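You operate a simulated robot arm through the tools that you are given. There is no shell and no other tool.

The job below is to be done with a simulated robot arm. You get a single attempt, and the scene is never put back.

## Task
Switch off the grey analyser, shut its valve, clip both hose ends and shut the lower drawer.
Fine: one hose end in each yellow clip; the cream analyser stays on and will read CHECK HOSE; the rest stays.

The check looks at the end state, three seconds after you hand in, the way a careful person would. Anything else that was tipped, shoved, dropped, spilled or broken makes it a failure.

## Robot
A 7-joint arm with a fingered hand, fixed in place. Base frame: the origin is on the floor under the middle of its stand, x ahead of it, y to its left, z up; the work surface is at about z = 452. Readings come in mm, rad, newtons and seconds.
With the tool pointing down near the work surface it reaches from about 100 to 840 mm from the base axis. Its first joint turns from -2.007 to 2.007 rad. Payload 5 kg.
Tool frame: the origin (TCP) lies between the finger pads and is the grasp point; the fingertips stand 32 mm ahead of it; z points along the fingers, y is the line along which they close. The gripper opens to 160 mm; its body begins 89 mm behind the TCP. The gripper is a hand of 4 fingers: y runs from the thumb to the fingers, the wrist lies at [0, 0, -267] in the tool frame.
Orientation is told as [roll, pitch, yaw] about the base's x, y, z axes, in that order, counted from this pose: with the fingers straight down and closing along the base's y, the tool's x points along the base's -x, its y along +y and its z along -z.

## Interface
- The arm moves only by the tool step_arm. Its argument "rows" is a list of rows, each a list of 6 numbers: the shift along the tool's x, y, z in mm, then the turn, a rotation vector about the tool's x, y, z in rad. In form: [[x, y, z, ax, ay, az], ...]. A call has 1 to 20 rows; each row shifts and turns the commanded pose from where the row before left it, along the tool's axes as they then stand. Each row takes 0.2 s and may step no farther than 50 mm and 0.15 rad from the row before; otherwise, the whole call is refused. A pose out of reach is approached as far as the arm can. The call stops where the force on the tool passes 80 N (or 10 N more than at its start, if that is more) or the arm is blocked; 0.2 s more then pass. In this call time passes only in rows, and 0.2 s behind the last. It gives the time, the measured TCP pose, the force on the tool (base axes), the opening and the grip force at its end, in the units of the frame above (readings bear some noise), with the torque about the TCP (base axes, N m) and any sound that the robot's microphone picked up.
- Cameras (640 x 400 px; columns grow to the right, rows downward): "scene" is fixed at [222.2, -498.6, 1321.3]; the picture's right is [0.88, -0.47, 0.00], its down [-0.13, -0.24, -0.96] and it looks along [0.45, 0.85, -0.27] (base axes); focal length 253 px, centre (320, 200). "wrist" rides on the gripper at [80, -4, -114] in the tool frame; the picture's right is [0.05, 1.00, 0.00], its down [-0.82, 0.04, -0.58] and it looks along [-0.58, 0.03, 0.82] (tool axes); focal length 265 px, centre (320, 200). There is no depth. A picture from a camera that has moved, and an enlarged one, comes with that camera's place and axes in the base frame and with its lens.
- grab_frame(camera): a new picture of that camera. The clock stands still meanwhile.
- lift_body(by): slides the trunk up (or, below 0, down) by that many mm; the arm rides with it, the base frame stays. It gives what a move gives, with no picture.
- curl_fingers(finger1, finger2, finger3, thumb_bend): sets how far each is bent, from 0 (flat) to 1 (curled in); at 0.3 the hand is open as for a grip, at 0.7 the pads meet at the TCP. One left out holds its place. A second passes; each finger stops where it meets its share of the squeeze, and holds until it gets a number again. It is the only way to open and close the hand. It gives what a move gives, with no picture; readings hold the bend of each and the force on the fingers (four entries, about 0 where the hand has none), thumb and palm.
- close_up(camera, box): a new picture of the part [left, top, right, bottom] of that camera's present view, enlarged. The clock stands still meanwhile.
- job_done(): hands the job in; it is judged then, once.

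Places have to be worked out from the pictures, the camera data and where the tool is seen. Open the gripper and draw the arm clear of the work before you hand the job in, unless the task says otherwise.

The tools are called after "Call:" as a command line: name --pt "numbers of a row" for each row, then --argument value for the rest, lists and objects as JSON in quotes. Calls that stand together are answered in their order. step_arm: Moves the arm, as the interface text tells. Its arguments: {"type":"object","properties":{"rows":{"type":"array","items":{"type":"array","items":{"type":"number"}}}},"required":["rows"]} The other tools are called the same way: lift_body (by) moves the trunk up or down; curl_fingers (finger1, finger2, finger3, thumb_bend) moves the fingers one by one; grab_frame (camera) takes a picture; close_up (camera, box) takes an enlarged picture of a part of a camera's view; job_done () hands the job in.

At the start:

```text
time: 0.0
tool_pos: [507.0, 388.4, 1334.3]
ee_rot: [0.001, -0.002, -0.001]
wrist_force: [-0.1, 0.0, -0.1]
moment: [0.0, 0.01, -0.01]
opening: 159.8
grasp_force: 0.1
shape: jaw
bend: [0.3, 0.3, 0.3, 0.3]
finger forces: [0.0, 0.0, 0.0, 0.0, 0.1, 0.1]
trunk travel left (down, up): [-700.0, 290.0]
```

scene: 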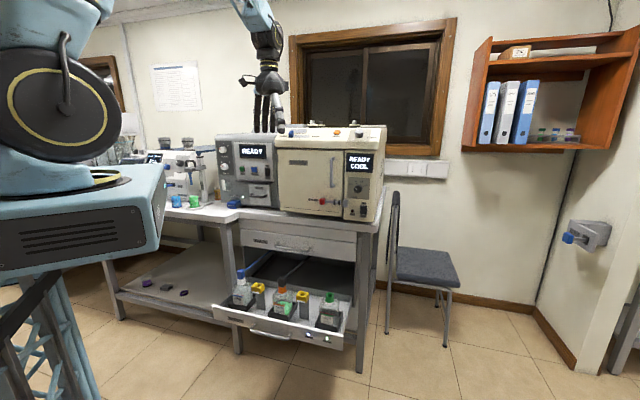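
wrist: 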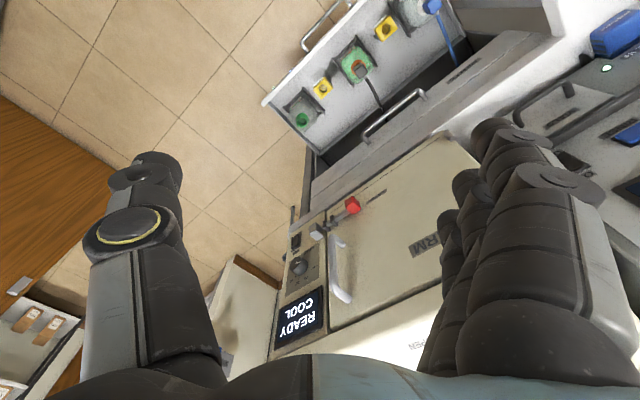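

I'll begin by looking closely at the scene: the analysers, the drawer, and the hoses.

Call:
close_up --camera "scene" --box '[200, 120, 400, 245]'

Call:
close_up --camera "scene" --box '[200, 240, 370, 350]'

Call:
close_up --camera "wrist" --box '[260, 0, 500, 150]'

Call:
close_up --camera "scene" --box '[200, 125, 300, 215]'

```text
3.20 times, centred on (300, 182) of scene
camera zoom: at [222.2, -498.6, 1321.3], right [0.88, -0.47, 0.0], down [-0.13, -0.24, -0.96], along [0.45, 0.85, -0.27], focal length 810 px, centre (384, 256)
```

zoom: 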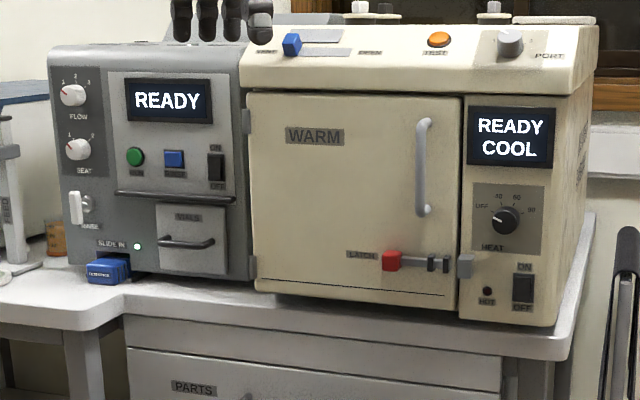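

```text
3.64 times, centred on (285, 295) of scene
camera zoom: at [222.2, -498.6, 1321.3], right [0.88, -0.47, 0.0], down [-0.13, -0.24, -0.96], along [0.45, 0.85, -0.27], focal length 921 px, centre (447, -146)
```

zoom: 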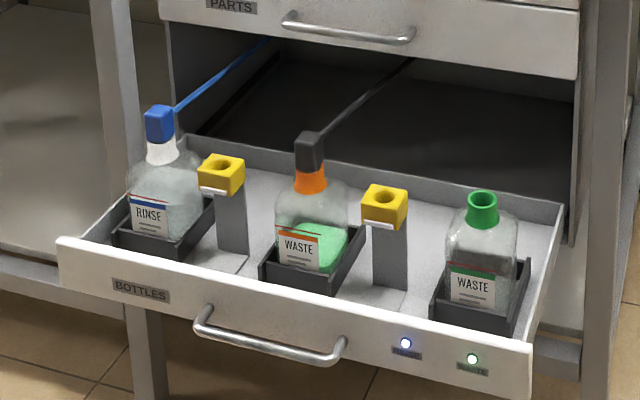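

```text
2.67 times, centred on (380, 75) of wrist
camera zoom: at [425.4, 384.5, 1446.9], right [-0.05, 1.0, 0.0], down [0.82, 0.04, 0.58], along [0.58, 0.03, -0.82], focal length 708 px, centre (160, 533)
```

zoom: 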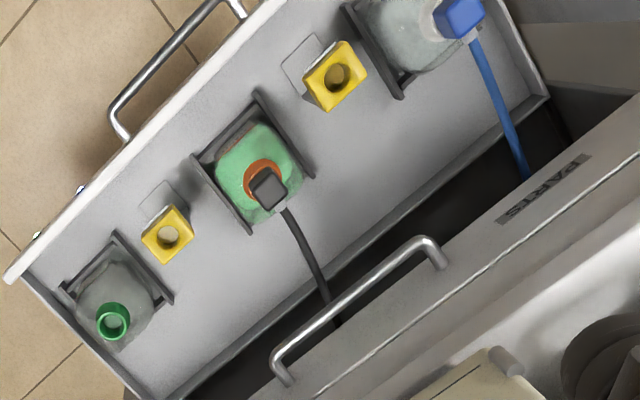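

```text
4.44 times, centred on (250, 170) of scene
camera zoom: at [222.2, -498.6, 1321.3], right [0.88, -0.47, 0.0], down [-0.13, -0.24, -0.96], along [0.45, 0.85, -0.27], focal length 1126 px, centre (631, 333)
```

zoom: 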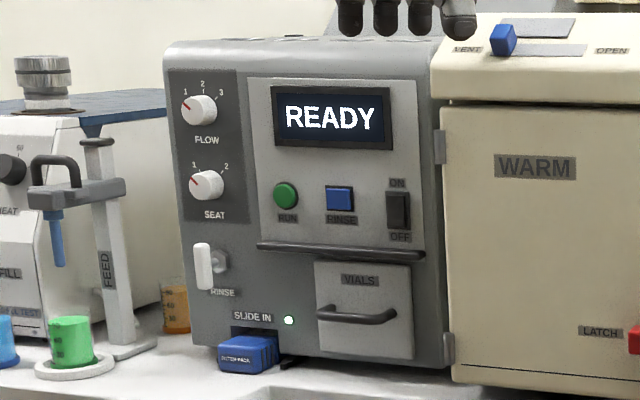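

From triangulating both pictures, the hose ends are near (399,662,631) for blue and (555,503,632) for dark. The clips are near (455,564,602) and (614,402,606). The bench front runs at about -45° in the base frame, and the grey analyser's face is about 940 mm out along (0.71,0.70). Next I'll zoom in on the switch, the valve, the hose ends and the clips.

Call:
close_up --camera "scene" --box '[212, 165, 262, 215]'

Call:
close_up --camera "scene" --box '[255, 155, 295, 185]'

Call:
close_up --camera "scene" --box '[230, 260, 280, 312]'

Call:
close_up --camera "scene" --box '[265, 265, 320, 320]'

Call:
close_up --camera "wrist" --box '[340, 0, 480, 90]'

```text
8.00 times, centred on (237, 190) of scene
camera zoom: at [222.2, -498.6, 1321.3], right [0.88, -0.47, 0.0], down [-0.13, -0.24, -0.96], along [0.45, 0.85, -0.27], focal length 2026 px, centre (984, 280)
```

zoom: 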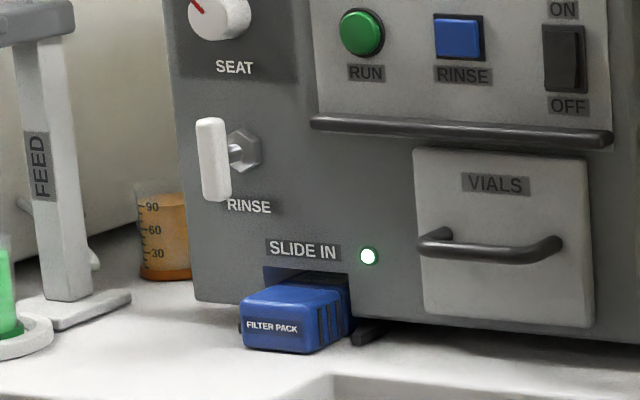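

```text
13.33 times, centred on (275, 170) of scene
camera zoom: at [222.2, -498.6, 1321.3], right [0.88, -0.47, 0.0], down [-0.13, -0.24, -0.96], along [0.45, 0.85, -0.27], focal length 3377 px, centre (920, 600)
```

zoom: 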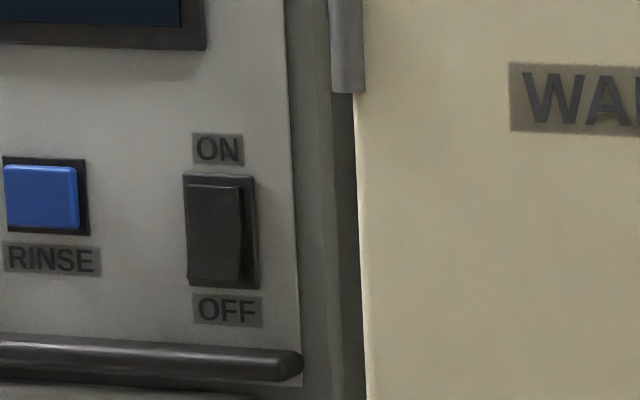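

```text
7.69 times, centred on (255, 286) of scene
camera zoom: at [222.2, -498.6, 1321.3], right [0.88, -0.47, 0.0], down [-0.13, -0.24, -0.96], along [0.45, 0.85, -0.27], focal length 1948 px, centre (820, -462)
```

zoom: 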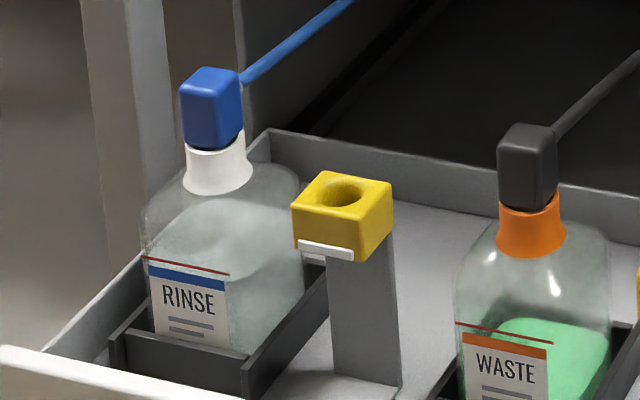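

```text
7.27 times, centred on (292, 292) of scene
camera zoom: at [222.2, -498.6, 1321.3], right [0.88, -0.47, 0.0], down [-0.13, -0.24, -0.96], along [0.45, 0.85, -0.27], focal length 1842 px, centre (520, -473)
```

zoom: 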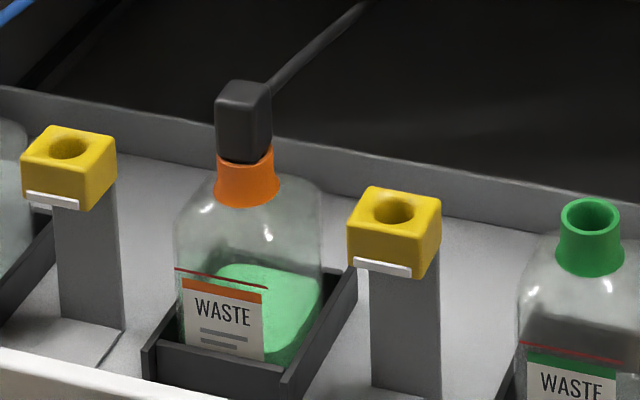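

```text
4.44 times, centred on (410, 45) of wrist
camera zoom: at [425.4, 384.5, 1446.9], right [-0.05, 1.0, 0.0], down [0.82, 0.04, 0.58], along [0.58, 0.03, -0.82], focal length 1180 px, centre (-80, 889)
```

zoom: 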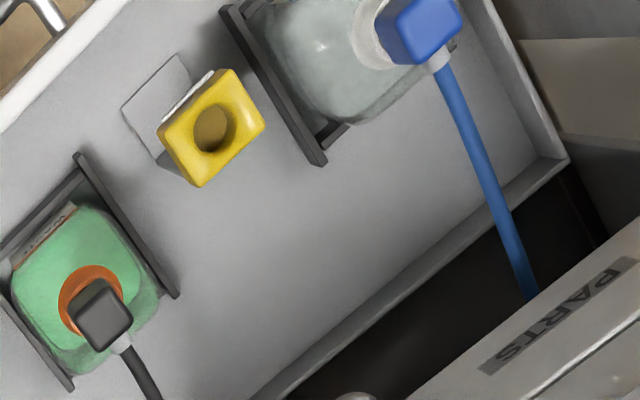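

Switch ON/OFF and valve lever are clear: the lever is a vertical T-handle on a stub, and both hose ends are blocks on the bottle necks. First I'll yaw the hand by about 44.5° so it lines up with the bench, keeping its position, then check.

Call:
step_arm --pt "0 0 0 0 0 -0.1295" --pt "0 0 0 0 0 -0.1295" --pt "0 0 0 0 0 -0.1295" --pt "0 0 0 0 0 -0.1295" --pt "0 0 0 0 0 -0.1295" --pt "0 0 0 0 0 -0.1295"

Call:
grab_frame --camera "wrist"

Call:
grab_frame --camera "scene"

```text
time: 1.4
tool_pos: [507.3, 389.2, 1334.0]
ee_rot: [0.001, 0.0, 0.777]
wrist_force: [-0.1, 0.2, 0.9]
moment: [0.01, -0.01, 0.01]
opening: 159.7
grasp_force: 0.1
shape: jaw
bend: [0.3, 0.3, 0.3, 0.3]
finger forces: [0.1, 0.1, 0.0, 0.1, 0.1, 0.0]
trunk travel left (down, up): [-700.0, 290.0]
```

```text
taken
camera wrist: at [452.2, 329.2, 1447.0], right [-0.74, 0.67, 0.0], down [0.55, 0.6, 0.58], along [0.39, 0.43, -0.82], focal length 265 px, centre (320, 200)
```

wrist: 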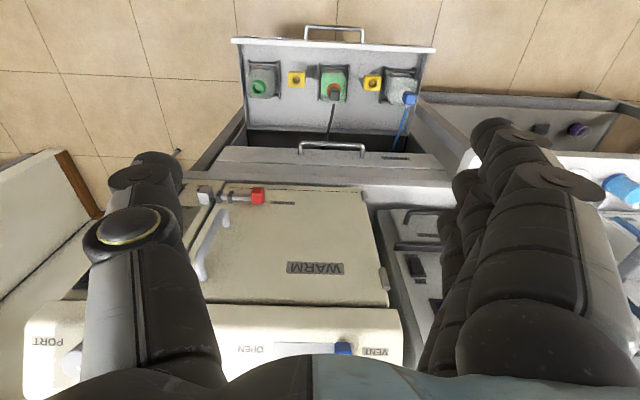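

```text
taken
```

scene: 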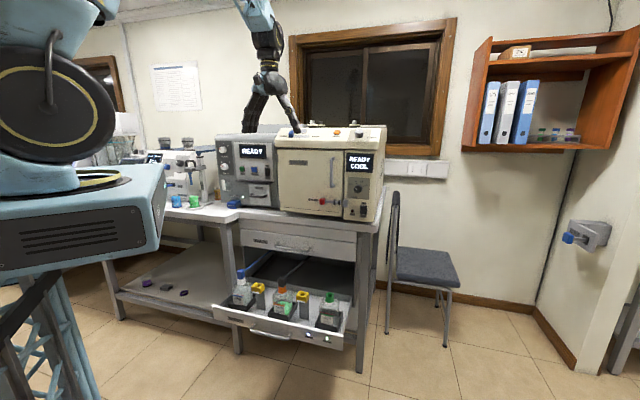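

The hand is now lined up with the bench (the drawer edges run parallel to the picture). Next I'll try a pressing shape in free air, with finger 2 and the thumb meeting and fingers 1 and 3 curled away, and look at it.

Call:
curl_fingers --finger1 1.0 --finger2 0.65 --finger3 1.0 --thumb_bend 0.65

Call:
grab_frame --camera "wrist"

Call:
close_up --camera "scene" --box '[220, 40, 320, 150]'

```text
time: 2.4
tool_pos: [506.8, 389.6, 1334.6]
ee_rot: [0.001, 0.0, 0.777]
wrist_force: [-0.6, 0.2, -0.2]
moment: [-0.01, 0.02, -0.04]
opening: 52.6
grasp_force: 0.1
shape: fingers
bend: [1.0, 0.65, 1.0, 0.65]
finger forces: [0.0, 0.0, 0.1, 0.0, 0.1, 0.1]
trunk travel left (down, up): [-700.0, 290.0]
```

```text
taken
camera wrist: at [452.0, 329.4, 1447.0], right [-0.74, 0.68, 0.0], down [0.55, 0.6, 0.58], along [0.39, 0.43, -0.82], focal length 265 px, centre (320, 200)
```

wrist: 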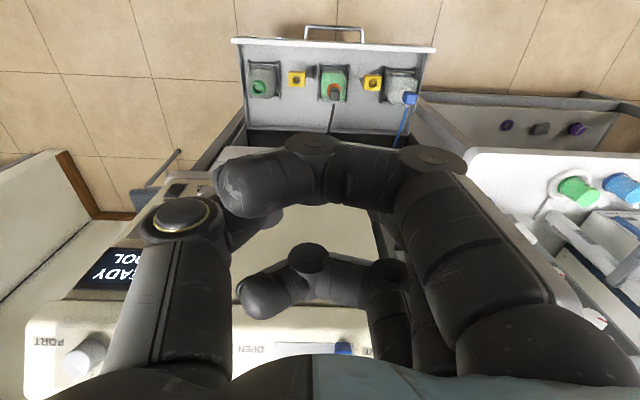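

```text
3.64 times, centred on (270, 95) of scene
camera zoom: at [222.2, -498.6, 1321.3], right [0.88, -0.47, 0.0], down [-0.13, -0.24, -0.96], along [0.45, 0.85, -0.27], focal length 921 px, centre (502, 582)
```

zoom: 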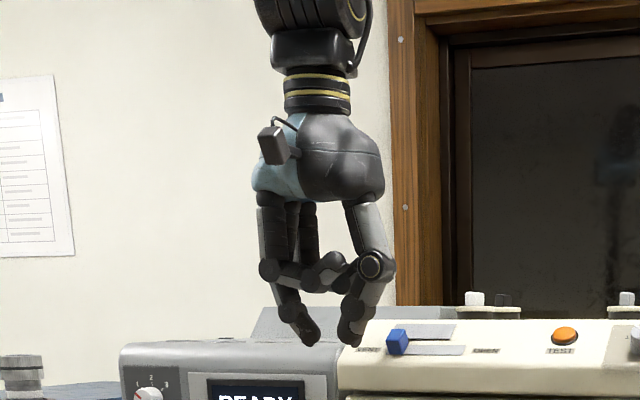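

With this shape fingers 1 and 3 fold well back, while finger 2 and the thumb stick out. To press with a single tip, I'll curl the thumb further away and bring finger 2 to the centre line.

Call:
curl_fingers --finger1 1.0 --finger2 0.65 --finger3 1.0 --thumb_bend 1.0

Call:
close_up --camera "scene" --box '[230, 60, 310, 150]'

Call:
grab_frame --camera "wrist"

```text
time: 3.4
tool_pos: [507.1, 388.0, 1334.8]
ee_rot: [0.0, 0.0, 0.776]
wrist_force: [0.0, -0.6, 0.4]
moment: [0.0, -0.04, -0.03]
opening: 48.1
grasp_force: 0.1
shape: fingers
bend: [1.0, 0.63, 1.0, 0.97]
finger forces: [0.0, 0.0, 0.0, 0.0, 0.1, 0.1]
trunk travel left (down, up): [-700.0, 290.0]
```

```text
4.44 times, centred on (270, 105) of scene
camera zoom: at [222.2, -498.6, 1321.3], right [0.88, -0.47, 0.0], down [-0.13, -0.24, -0.96], along [0.45, 0.85, -0.27], focal length 1126 px, centre (542, 622)
```

zoom: 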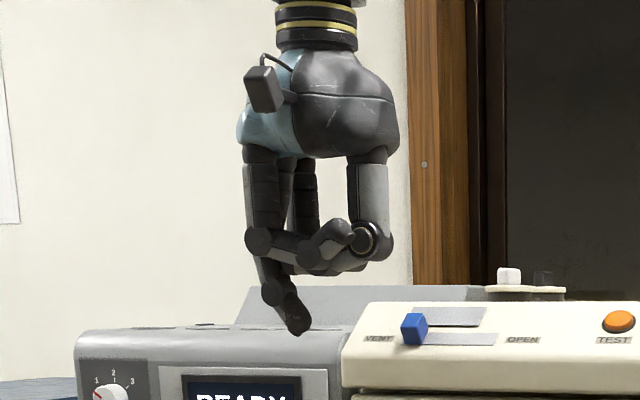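

```text
taken
camera wrist: at [452.0, 329.4, 1447.0], right [-0.74, 0.68, 0.0], down [0.55, 0.6, 0.58], along [0.39, 0.43, -0.82], focal length 265 px, centre (320, 200)
```

wrist: 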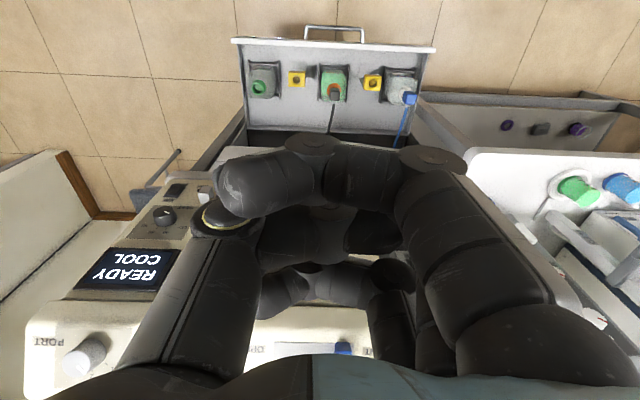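

The finger 2 tip now stands alone, at about (0, +25, +38) in the tool frame. Next I'll tilt the hand forward to horizontal, pointing at the analysers, while easing forward to about e2 = 809 mm, well short of the faces at about 940.

Call:
step_arm --pt "-16 0 0 0 -0.1428 0" --pt "-15.8 0 2.3 0 -0.1428 0" --pt "-15.3 0 4.5 0 -0.1428 0" --pt "-14.6 0 6.6 0 -0.1428 0" --pt "-13.5 0 8.6 0 -0.1428 0" --pt "-12.1 0 10.5 0 -0.1428 0" --pt "-10.5 0 12.1 0 -0.1428 0" --pt "-8.7 0 13.5 0 -0.1428 0" --pt "-6.6 0 14.6 0 -0.1428 0" --pt "-4.5 0 15.3 0 -0.1428 0" --pt "-2.3 0 15.8 0 -0.1428 0"

Call:
grab_frame --camera "scene"

Call:
grab_frame --camera "wrist"

```text
time: 5.8
tool_pos: [632.0, 513.3, 1333.9]
ee_rot: [-2.047, -1.573, 2.821]
wrist_force: [0.0, 0.2, -0.1]
moment: [0.02, 0.0, -0.04]
opening: 47.9
grasp_force: 0.1
shape: fingers
bend: [1.0, 0.63, 1.0, 0.98]
finger forces: [0.1, 0.1, 0.1, 0.0, 0.0, 0.0]
trunk travel left (down, up): [-700.0, 290.0]
```

```text
taken
```

scene: 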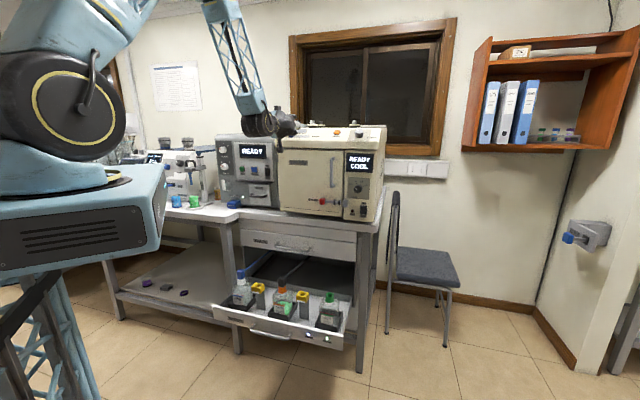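

```text
taken
camera wrist: at [553.3, 430.1, 1252.4], right [-0.7, 0.71, -0.05], down [-0.44, -0.37, 0.82], along [0.56, 0.59, 0.58], focal length 265 px, centre (320, 200)
```

wrist: 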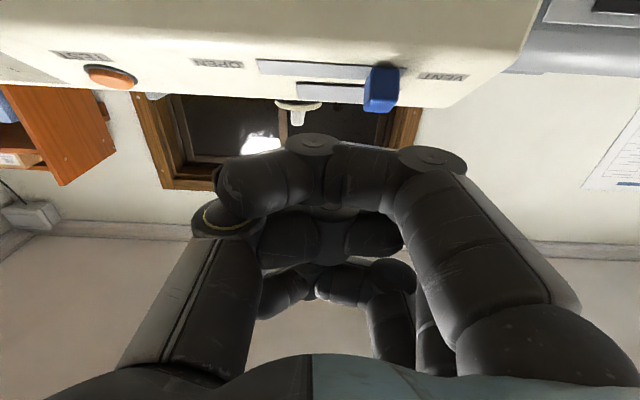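

In this pose the wrist camera sits below the hand and looks up, so it can't see the switch well. I'll try rolling the hand in place, in free air, to bring the camera above it.

Call:
step_arm --pt "0 0 0 0 0 0.1428" --pt "0 0 0 0 0 0.1428" --pt "0 0 0 0 0 0.1428" --pt "0 0 0 0 0 0.1428" --pt "0 0 0 0 0 0.1428" --pt "0 0 0 0 0 0.1428" --pt "0 0 0 0 0 0.1428" --pt "0 0 0 0 0 0.1428" --pt "0 0 0 0 0 0.1428" --pt "0 0 0 0 0 0.1428" --pt "0 0 0 0 0 0.1428"

Call:
grab_frame --camera "scene"

Call:
grab_frame --camera "wrist"

```text
time: 8.2
tool_pos: [631.6, 511.4, 1332.6]
ee_rot: [1.571, 0.003, -0.794]
wrist_force: [0.3, 0.1, 0.0]
moment: [0.02, -0.02, 0.0]
opening: 48.1
grasp_force: 0.2
shape: fingers
bend: [1.0, 0.63, 1.0, 0.98]
finger forces: [0.1, 0.1, 0.0, 0.1, 0.0, 0.0]
trunk travel left (down, up): [-700.0, 290.0]
```

```text
taken
```

scene: 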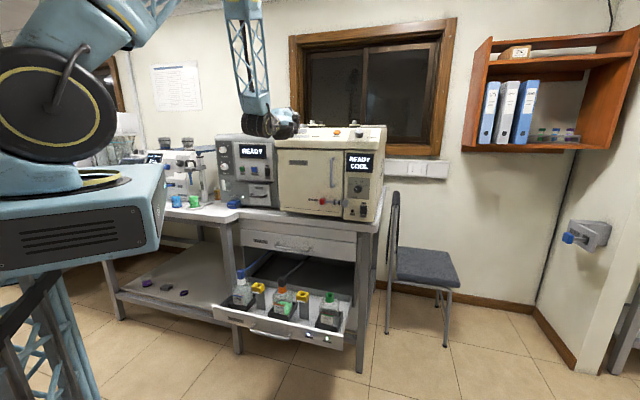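

```text
taken
camera wrist: at [494.1, 489.2, 1329.4], right [-0.03, 0.04, 1.0], down [0.16, -0.99, 0.04], along [0.99, 0.16, 0.03], focal length 265 px, centre (320, 200)
```

wrist: 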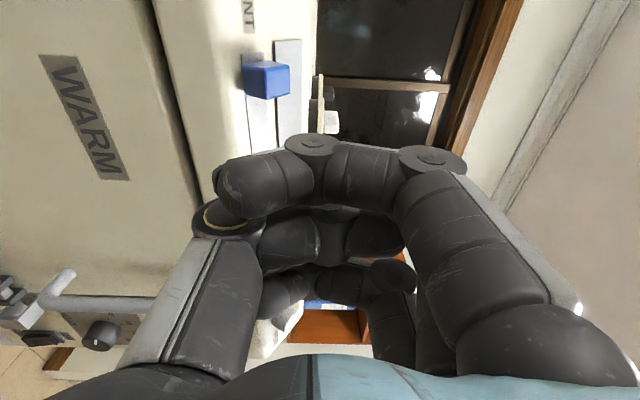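

The roll worked, and the camera is now at the hand's left side. I'll go on another 90° so the camera ends up on top.

Call:
step_arm --pt "0 0 0 0 0 0.1428" --pt "0 0 0 0 0 0.1428" --pt "0 0 0 0 0 0.1428" --pt "0 0 0 0 0 0.1428" --pt "0 0 0 0 0 0.1428" --pt "0 0 0 0 0 0.1428" --pt "0 0 0 0 0 0.1428" --pt "0 0 0 0 0 0.1428" --pt "0 0 0 0 0 0.1428" --pt "0 0 0 0 0 0.1428" --pt "0 0 0 0 0 0.1428"

Call:
grab_frame --camera "scene"

Call:
grab_frame --camera "wrist"

```text
time: 10.6
tool_pos: [632.1, 513.2, 1334.0]
ee_rot: [-1.295, 1.568, 2.624]
wrist_force: [-0.2, -0.1, -0.3]
moment: [0.02, -0.02, 0.02]
opening: 48.2
grasp_force: 0.2
shape: fingers
bend: [1.0, 0.63, 1.0, 0.99]
finger forces: [0.0, 0.0, 0.1, 0.1, 0.1, 0.0]
trunk travel left (down, up): [-700.0, 290.0]
```

```text
taken
```

scene: 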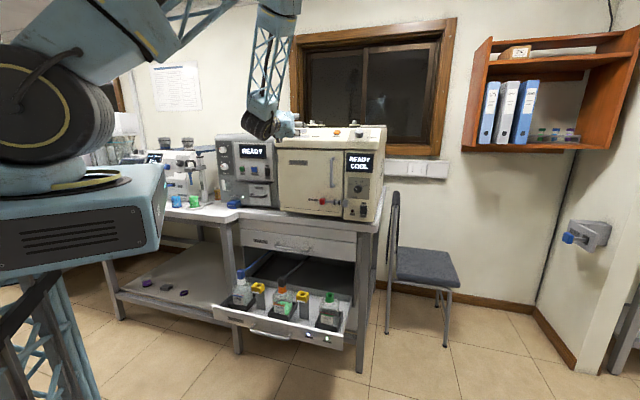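

```text
taken
camera wrist: at [548.1, 435.4, 1413.3], right [0.7, -0.71, 0.05], down [-0.38, -0.43, -0.82], along [0.6, 0.55, -0.58], focal length 265 px, centre (320, 200)
```

wrist: 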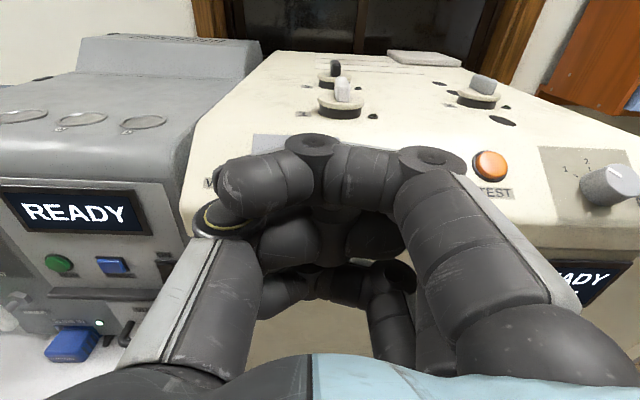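

The camera is now above and upright. I'll zoom in on the switch region from here to triangulate it more exactly.

Call:
close_up --camera "wrist" --box '[0, 180, 200, 380]'

```text
2.00 times, centred on (100, 280) of wrist
camera zoom: at [548.1, 435.4, 1413.3], right [0.7, -0.71, 0.05], down [-0.38, -0.43, -0.82], along [0.6, 0.55, -0.58], focal length 531 px, centre (760, 40)
```

zoom: 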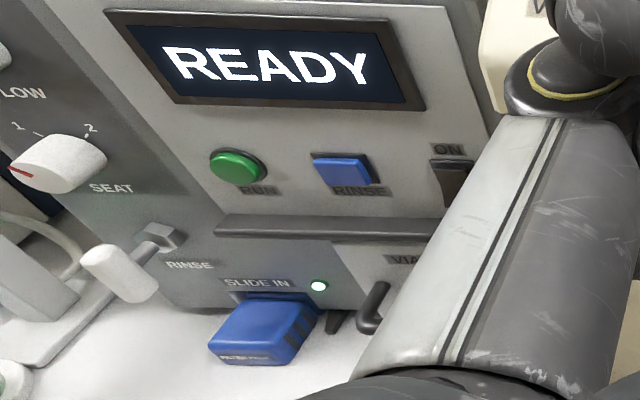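

The switch centre comes out near e1 = -121.5, z = 1109 on a face at e2 of about 943. The cream front stands further out, at about 878, so I have to move left before going down. I'll shift left about 224 mm at this height.

Call:
step_arm --pt "0 -44.7 -4 0 0 0" --pt "0 -44.7 -4 0 0 0" --pt "0 -44.7 -4 0 0 0" --pt "0 -44.7 -4 0 0 0" --pt "0 -44.7 -4 0 0 0"

Call:
grab_frame --camera "scene"

Call:
grab_frame --camera "wrist"

```text
time: 11.8
tool_pos: [459.2, 659.1, 1333.8]
ee_rot: [1.309, 1.569, -1.058]
wrist_force: [-0.2, 1.0, -0.1]
moment: [0.04, 0.0, -0.02]
opening: 48.3
grasp_force: 0.1
shape: fingers
bend: [1.0, 0.63, 1.0, 0.99]
finger forces: [0.1, 0.1, 0.0, 0.1, 0.0, 0.1]
trunk travel left (down, up): [-700.0, 290.0]
```

```text
taken
```

scene: 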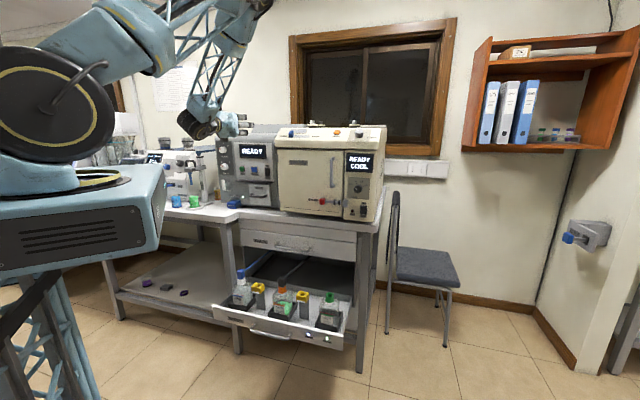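

```text
taken
camera wrist: at [375.1, 583.7, 1412.8], right [0.7, -0.71, 0.05], down [-0.38, -0.44, -0.81], along [0.6, 0.55, -0.58], focal length 265 px, centre (320, 200)
```

wrist: 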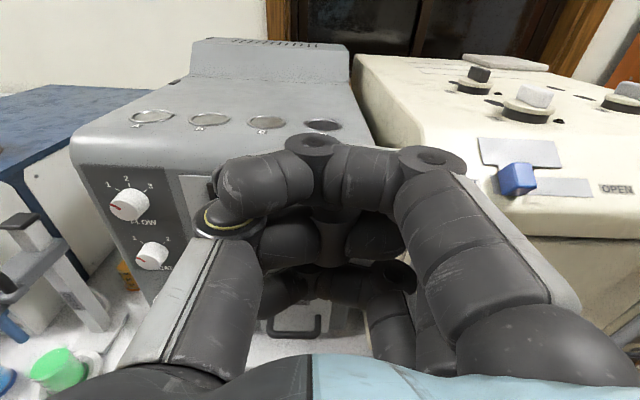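

The hand is at e1 = -148, e2 = 789, in front of and above the grey analyser. I'll lower the trunk part of the way and check clearance.

Call:
lift_body --by -140

Call:
grab_frame --camera "scene"

Call:
grab_frame --camera "wrist"

```text
time: 13.5
tool_pos: [459.6, 660.1, 1193.9]
ee_rot: [1.147, 1.57, -1.218]
wrist_force: [0.1, -0.3, 0.3]
moment: [0.02, 0.0, 0.01]
opening: 48.1
grasp_force: 0.1
shape: fingers
bend: [1.0, 0.63, 1.0, 0.99]
finger forces: [0.0, 0.0, 0.2, 0.0, 0.1, 0.0]
trunk travel left (down, up): [-560.0, 430.0]
```

```text
taken
```

scene: 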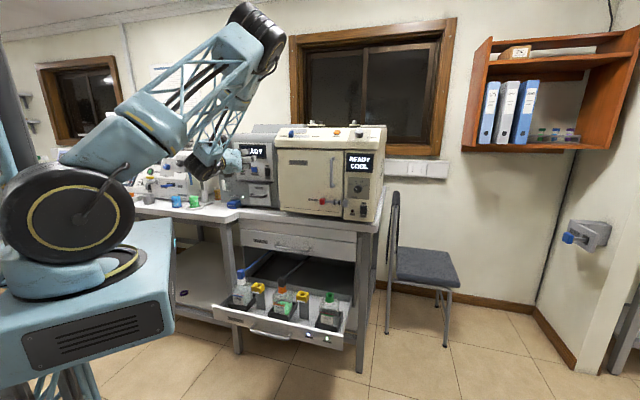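

```text
taken
camera wrist: at [376.0, 582.3, 1273.3], right [0.7, -0.71, 0.05], down [-0.38, -0.44, -0.82], along [0.6, 0.55, -0.58], focal length 265 px, centre (320, 200)
```

wrist: 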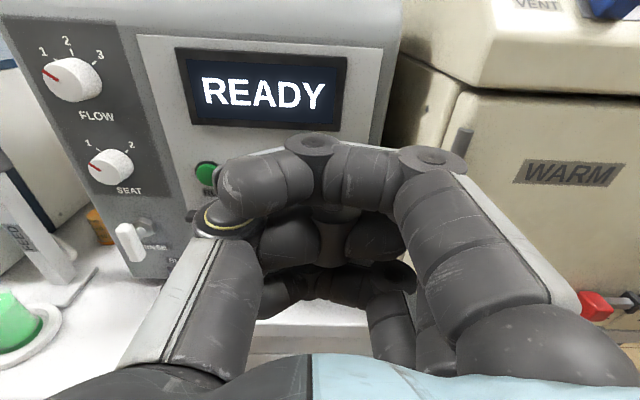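

All clear. I'll lower another 96 mm so the fingertip sits at about z = 1098, level with the OFF half of the rocker.

Call:
lift_body --by -96

Call:
grab_frame --camera "scene"

Call:
grab_frame --camera "wrist"

Call:
close_up --camera "scene" --box '[180, 120, 300, 220]'

```text
time: 14.8
tool_pos: [460.2, 658.0, 1099.2]
ee_rot: [1.175, 1.572, -1.189]
wrist_force: [0.7, 0.1, 1.0]
moment: [-0.02, 0.01, 0.01]
opening: 48.3
grasp_force: 0.0
shape: fingers
bend: [1.0, 0.63, 1.0, 0.99]
finger forces: [0.0, 0.1, 0.0, 0.1, 0.0, 0.0]
trunk travel left (down, up): [-464.0, 526.0]
```

```text
taken
```

scene: 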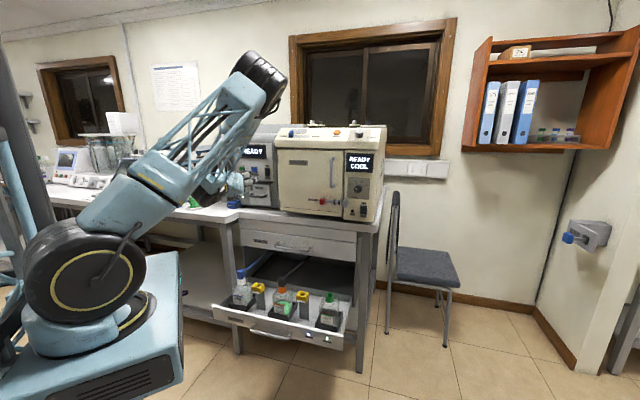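

```text
taken
camera wrist: at [376.0, 582.3, 1177.3], right [0.7, -0.71, 0.05], down [-0.38, -0.44, -0.82], along [0.6, 0.55, -0.58], focal length 265 px, centre (320, 200)
```

wrist: 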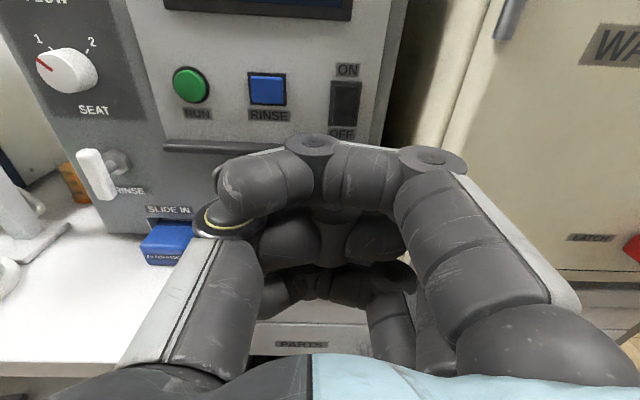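

```text
4.00 times, centred on (240, 170) of scene
camera zoom: at [222.2, -498.6, 1321.3], right [0.88, -0.47, 0.0], down [-0.13, -0.24, -0.96], along [0.45, 0.85, -0.27], focal length 1013 px, centre (640, 320)
```

zoom: 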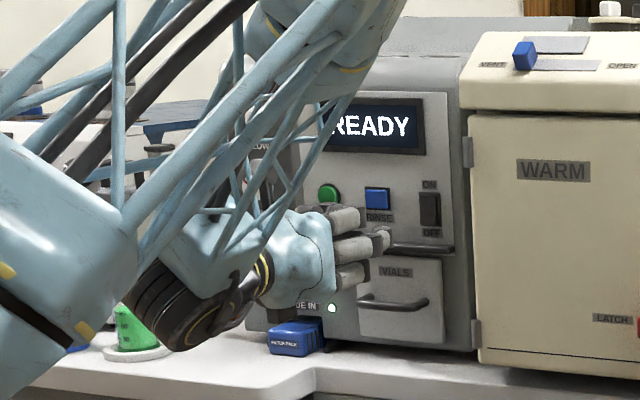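

The switch shows at tool (9, 25, 153), so the fingertip line at y = 25 matches it. I'll zoom in to check the fingertip's height before pressing.

Call:
close_up --camera "scene" --box '[245, 155, 295, 195]'

Call:
close_up --camera "wrist" --box '[240, 60, 440, 200]'

```text
10.00 times, centred on (270, 175) of scene
camera zoom: at [222.2, -498.6, 1321.3], right [0.88, -0.47, 0.0], down [-0.13, -0.24, -0.96], along [0.45, 0.85, -0.27], focal length 2532 px, centre (820, 450)
```

zoom: 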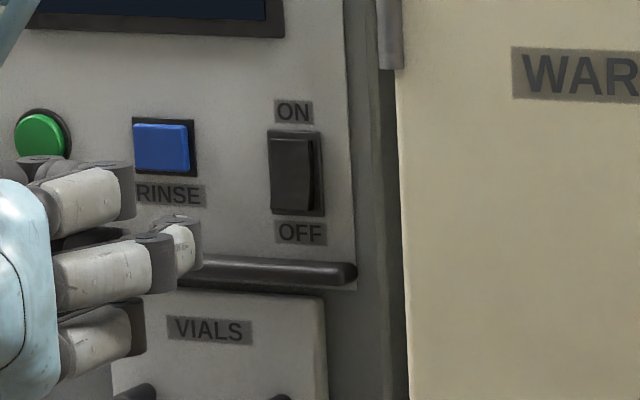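

```text
2.86 times, centred on (340, 130) of wrist
camera zoom: at [376.0, 582.3, 1177.3], right [0.7, -0.71, 0.05], down [-0.38, -0.44, -0.82], along [0.6, 0.55, -0.58], focal length 758 px, centre (263, 400)
```

zoom: 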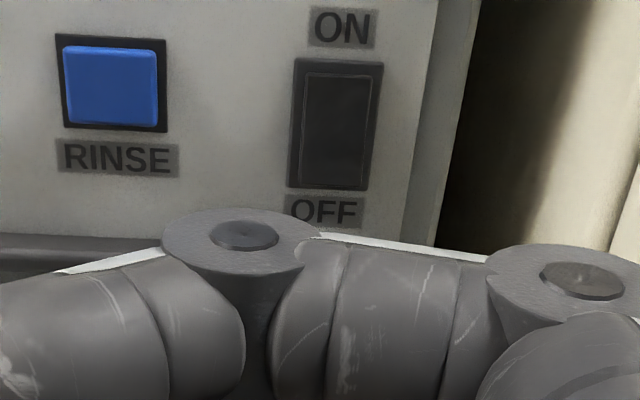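

The fingertip is at about z = 1094–1099, level with the OFF half (switch centre 1108.5), and sideways it is aligned. I'll advance 85 mm and check just before contact.

Call:
step_arm --pt "0 0 20 0 0 0" --pt "0 0 20 0 0 0" --pt "0 0 20 0 0 0" --pt "0 0 15 0 0 0" --pt "0 0 10 0 0 0"

Call:
close_up --camera "scene" --box '[245, 150, 305, 195]'

Call:
grab_frame --camera "wrist"

```text
time: 16.0
tool_pos: [521.9, 717.7, 1098.2]
ee_rot: [1.287, 1.568, -1.078]
wrist_force: [-0.2, -0.3, -0.4]
moment: [-0.01, 0.0, -0.01]
opening: 48.2
grasp_force: 0.1
shape: fingers
bend: [1.0, 0.63, 1.0, 0.99]
finger forces: [0.0, 0.0, 0.1, 0.0, 0.0, 0.1]
trunk travel left (down, up): [-464.0, 526.0]
```

```text
8.89 times, centred on (275, 172) of scene
camera zoom: at [222.2, -498.6, 1321.3], right [0.88, -0.47, 0.0], down [-0.13, -0.24, -0.96], along [0.45, 0.85, -0.27], focal length 2251 px, centre (720, 444)
```

zoom: 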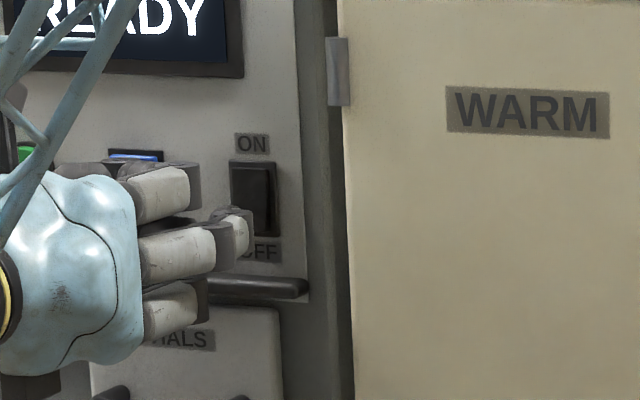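

```text
taken
camera wrist: at [437.4, 641.3, 1177.7], right [0.7, -0.71, 0.05], down [-0.38, -0.44, -0.82], along [0.6, 0.55, -0.58], focal length 265 px, centre (320, 200)
```

wrist: 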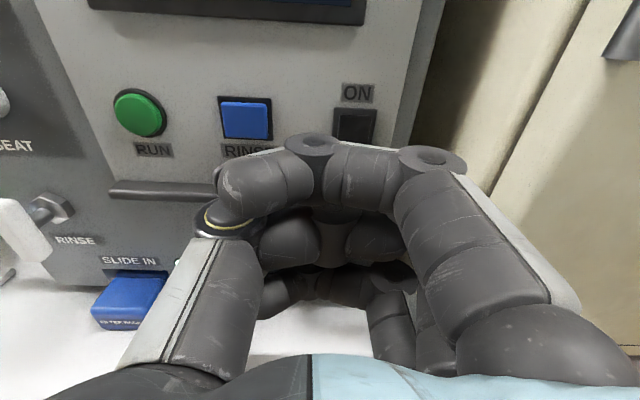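

The tip is lined up sideways but looks about 6 mm low for the rocker's lower half. I'll raise it 6 mm and move it 2 mm left, then advance in small steps.

Call:
step_arm --pt "6 -2 0 0 0 0" --pt "0 0 5 0 0 0" --pt "0 0 4 0 0 0" --pt "0 0 3 0 0 0"

Call:
close_up --camera "scene" --box '[250, 150, 300, 190]'

```text
time: 17.0
tool_pos: [529.7, 728.1, 1102.5]
ee_rot: [1.09, 1.57, -1.272]
wrist_force: [0.8, 0.4, 0.0]
moment: [0.03, 0.0, 0.0]
opening: 48.0
grasp_force: 0.0
shape: fingers
bend: [1.0, 0.63, 1.0, 0.99]
finger forces: [0.1, 0.1, 0.1, 0.0, 0.0, 0.1]
trunk travel left (down, up): [-464.0, 526.0]
```

```text
10.00 times, centred on (275, 170) of scene
camera zoom: at [222.2, -498.6, 1321.3], right [0.88, -0.47, 0.0], down [-0.13, -0.24, -0.96], along [0.45, 0.85, -0.27], focal length 2532 px, centre (770, 500)
```

zoom: 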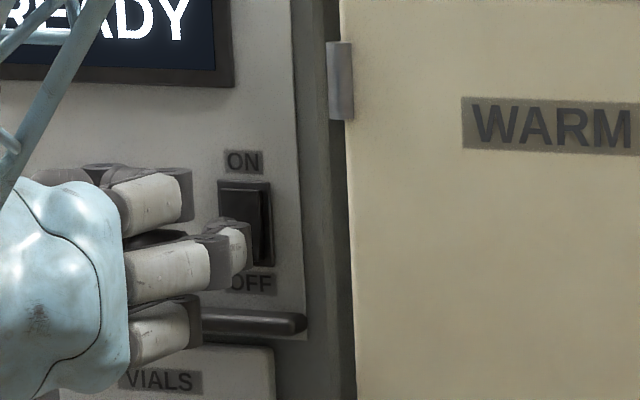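

The tip now lines up with the lower half of the rocker. I'll keep going forward in small steps and watch the force.

Call:
step_arm --pt "0 0 3 0 0 0" --pt "0 0 3 0 0 0" --pt "0 0 2 0 0 0"

Call:
step_arm --pt "0 0 2 0 0 0" --pt "0 0 2 0 0 0"

Call:
close_up --camera "scene" --box '[250, 140, 300, 190]'

```text
time: 17.8
tool_pos: [534.7, 733.7, 1103.7]
ee_rot: [1.002, 1.567, -1.364]
wrist_force: [-0.4, -0.2, -0.9]
moment: [0.0, 0.0, 0.05]
opening: 48.5
grasp_force: 0.1
shape: fingers
bend: [1.0, 0.63, 1.0, 0.99]
finger forces: [0.0, 0.0, 0.0, 0.0, 0.1, 0.0]
trunk travel left (down, up): [-464.0, 526.0]
```

```text
time: 18.4
tool_pos: [535.9, 737.0, 1103.1]
ee_rot: [0.963, 1.571, -1.401]
wrist_force: [-1.7, -2.5, -1.0]
moment: [0.04, 0.03, -0.13]
opening: 48.1
grasp_force: 1.5
shape: fingers
bend: [1.0, 0.63, 1.0, 0.99]
finger forces: [0.0, 3.2, 0.0, 0.0, 0.0, 0.0]
trunk travel left (down, up): [-464.0, 526.0]
```

```text
8.00 times, centred on (275, 165) of scene
camera zoom: at [222.2, -498.6, 1321.3], right [0.88, -0.47, 0.0], down [-0.13, -0.24, -0.96], along [0.45, 0.85, -0.27], focal length 2026 px, centre (680, 480)
```

zoom: 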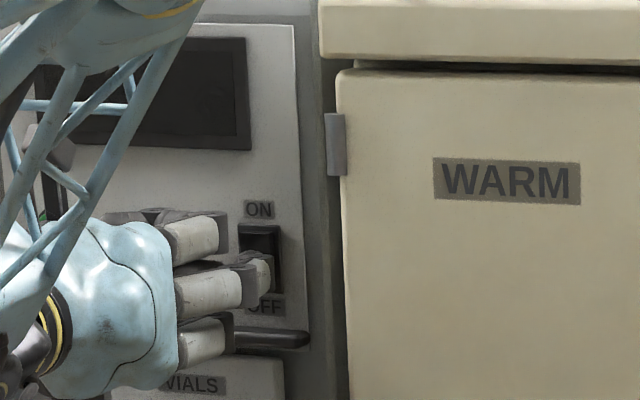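

The display went dark with only a light touch, so the switch has turned over. I'll draw back and check that it stays off.

Call:
step_arm --pt "0 0 -10 0 0 0" --pt "0 0 -20 0 0 0" --pt "0 0 -30 0 0 0" --pt "0 0 -30 0 0 0" --pt "0 0 -20 0 0 0"

Call:
close_up --camera "scene" --box '[250, 140, 300, 190]'

Call:
grab_frame --camera "wrist"

```text
time: 19.6
tool_pos: [460.0, 659.6, 1103.3]
ee_rot: [0.989, 1.57, -1.378]
wrist_force: [1.0, 0.8, 0.1]
moment: [0.0, -0.01, -0.01]
opening: 47.9
grasp_force: 0.1
shape: fingers
bend: [1.0, 0.63, 1.0, 0.99]
finger forces: [0.0, 0.0, 0.1, 0.0, 0.0, 0.0]
trunk travel left (down, up): [-464.0, 526.0]
```

```text
8.00 times, centred on (275, 165) of scene
camera zoom: at [222.2, -498.6, 1321.3], right [0.88, -0.47, 0.0], down [-0.13, -0.24, -0.96], along [0.45, 0.85, -0.27], focal length 2026 px, centre (680, 480)
```

zoom: 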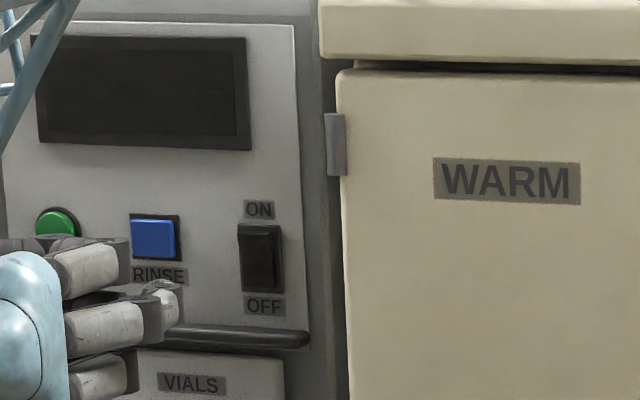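

```text
taken
camera wrist: at [375.4, 582.2, 1183.5], right [0.7, -0.71, 0.05], down [-0.38, -0.44, -0.82], along [0.6, 0.55, -0.58], focal length 265 px, centre (320, 200)
```

wrist: 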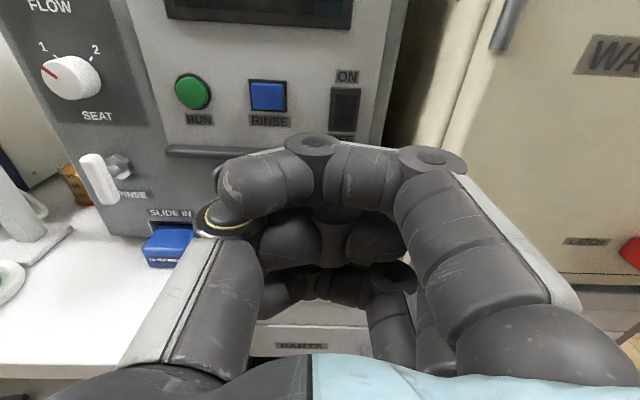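

The grey analyser is off. Next is the valve, so I'll zoom in on it from the wrist camera.

Call:
close_up --camera "wrist" --box '[40, 120, 200, 280]'

Call:
close_up --camera "scene" --box '[215, 165, 255, 205]'

```text
2.50 times, centred on (120, 200) of wrist
camera zoom: at [375.4, 582.2, 1183.5], right [0.7, -0.71, 0.05], down [-0.38, -0.44, -0.82], along [0.6, 0.55, -0.58], focal length 664 px, centre (820, 200)
```

zoom: 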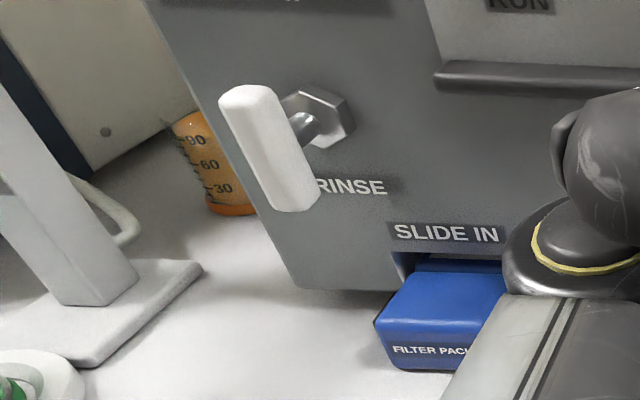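

```text
10.00 times, centred on (235, 185) of scene
camera zoom: at [222.2, -498.6, 1321.3], right [0.88, -0.47, 0.0], down [-0.13, -0.24, -0.96], along [0.45, 0.85, -0.27], focal length 2532 px, centre (1170, 350)
```

zoom: 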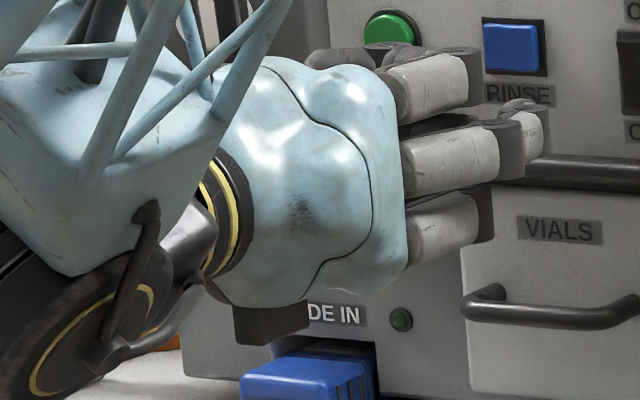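

The lever is a T-handle on a stub. Its pivot axis is near e1 = -361, z = 1037, the bar is at e2 of about 898, and it stands vertical from about z 1010 to 1062. I'll push its top end clockwise with the thumb, whose pad faces right, so first I open the thumb and curl all the fingers away.

Call:
curl_fingers --thumb_bend 0.55

Call:
curl_fingers --finger2 1.0 --thumb_bend 0.6

Call:
grab_frame --camera "wrist"

Call:
close_up --camera "scene" --box '[215, 150, 275, 200]'

```text
time: 20.6
tool_pos: [460.0, 658.0, 1103.0]
ee_rot: [0.883, 1.569, -1.483]
wrist_force: [0.6, 0.3, -0.1]
moment: [-0.01, 0.0, 0.02]
opening: 58.4
grasp_force: 0.1
shape: fingers
bend: [1.0, 0.65, 1.0, 0.55]
finger forces: [0.0, 0.0, 0.0, 0.0, 0.0, 0.1]
trunk travel left (down, up): [-464.0, 526.0]
```

```text
time: 21.6
tool_pos: [459.9, 658.7, 1104.7]
ee_rot: [0.91, 1.57, -1.453]
wrist_force: [0.6, 0.6, -0.5]
moment: [-0.01, -0.03, -0.02]
opening: 55.5
grasp_force: 0.1
shape: fingers
bend: [1.0, 1.0, 1.0, 0.6]
finger forces: [0.0, 0.0, 0.0, 0.0, 0.0, 0.0]
trunk travel left (down, up): [-464.0, 526.0]
```

```text
taken
camera wrist: at [375.6, 582.6, 1183.3], right [0.7, -0.71, 0.05], down [-0.38, -0.44, -0.81], along [0.6, 0.55, -0.58], focal length 265 px, centre (320, 200)
```

wrist: 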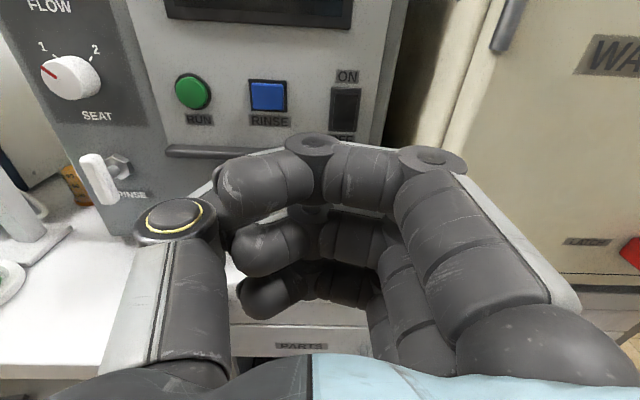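

```text
8.00 times, centred on (245, 175) of scene
camera zoom: at [222.2, -498.6, 1321.3], right [0.88, -0.47, 0.0], down [-0.13, -0.24, -0.96], along [0.45, 0.85, -0.27], focal length 2026 px, centre (920, 400)
```

zoom: 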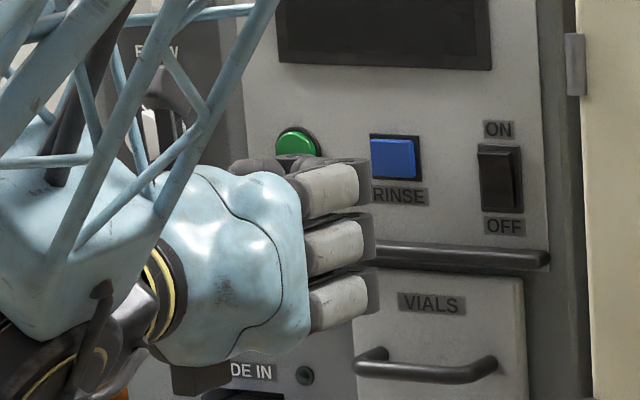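

The fingers are curled and the thumb stands alone, with its tip at about (0, -29, 35) in the tool frame. I'll move left 211 mm and down 48 mm in free air, still about 90 mm short of the lever, and look.

Call:
step_arm --pt "-6 -35.2 0 0 0 0" --pt "-8 -35.2 0 0 0 0" --pt "-8 -35.2 0 0 0 0" --pt "-8 -35.2 0 0 0 0" --pt "-9 -35.2 0 0 0 0" --pt "-9 -35.2 0 0 0 0"

Call:
grab_frame --camera "wrist"

Call:
grab_frame --camera "scene"

```text
time: 23.0
tool_pos: [310.2, 811.7, 1055.3]
ee_rot: [0.915, 1.569, -1.45]
wrist_force: [0.3, 0.4, -0.1]
moment: [0.0, -0.03, 0.01]
opening: 55.8
grasp_force: 0.0
shape: fingers
bend: [1.0, 1.0, 1.0, 0.6]
finger forces: [0.0, 0.0, 0.1, 0.0, 0.0, 0.1]
trunk travel left (down, up): [-464.0, 526.0]
```

```text
taken
camera wrist: at [225.2, 735.0, 1135.1], right [0.7, -0.71, 0.05], down [-0.38, -0.44, -0.81], along [0.6, 0.55, -0.58], focal length 265 px, centre (320, 200)
```

wrist: 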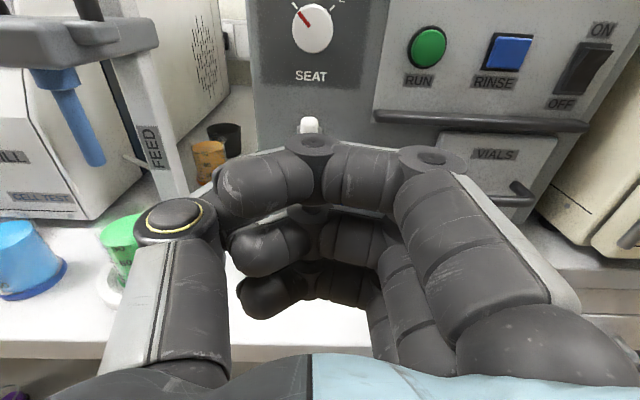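

```text
taken
```

scene: 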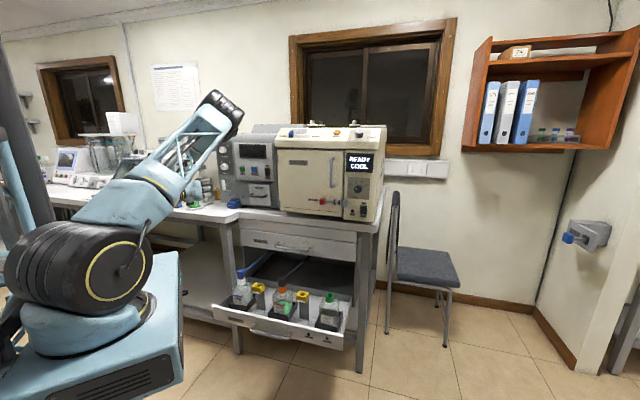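

I can just see the lever's top above finger 1. I'll zoom in to fix its sideways position relative to the tool.

Call:
close_up --camera "wrist" --box '[250, 70, 390, 170]'

Call:
close_up --camera "scene" --box '[175, 160, 255, 215]'

```text
4.00 times, centred on (320, 120) of wrist
camera zoom: at [225.2, 735.0, 1135.1], right [0.7, -0.71, 0.05], down [-0.38, -0.44, -0.81], along [0.6, 0.55, -0.58], focal length 1062 px, centre (320, 520)
```

zoom: 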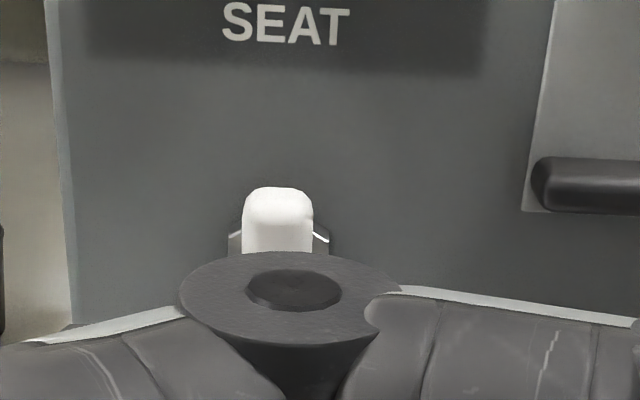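

```text
7.27 times, centred on (215, 188) of scene
camera zoom: at [222.2, -498.6, 1321.3], right [0.88, -0.47, 0.0], down [-0.13, -0.24, -0.96], along [0.45, 0.85, -0.27], focal length 1842 px, centre (1084, 291)
```

zoom: 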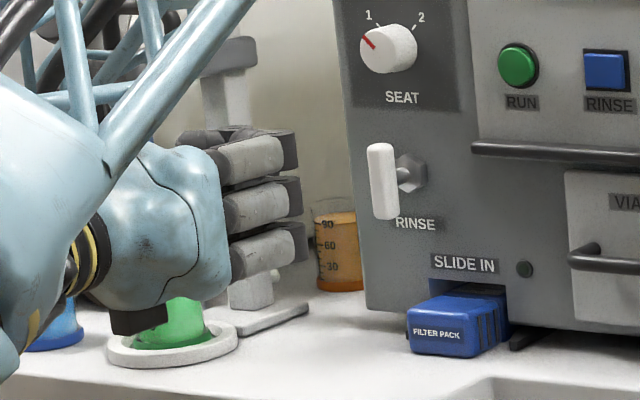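

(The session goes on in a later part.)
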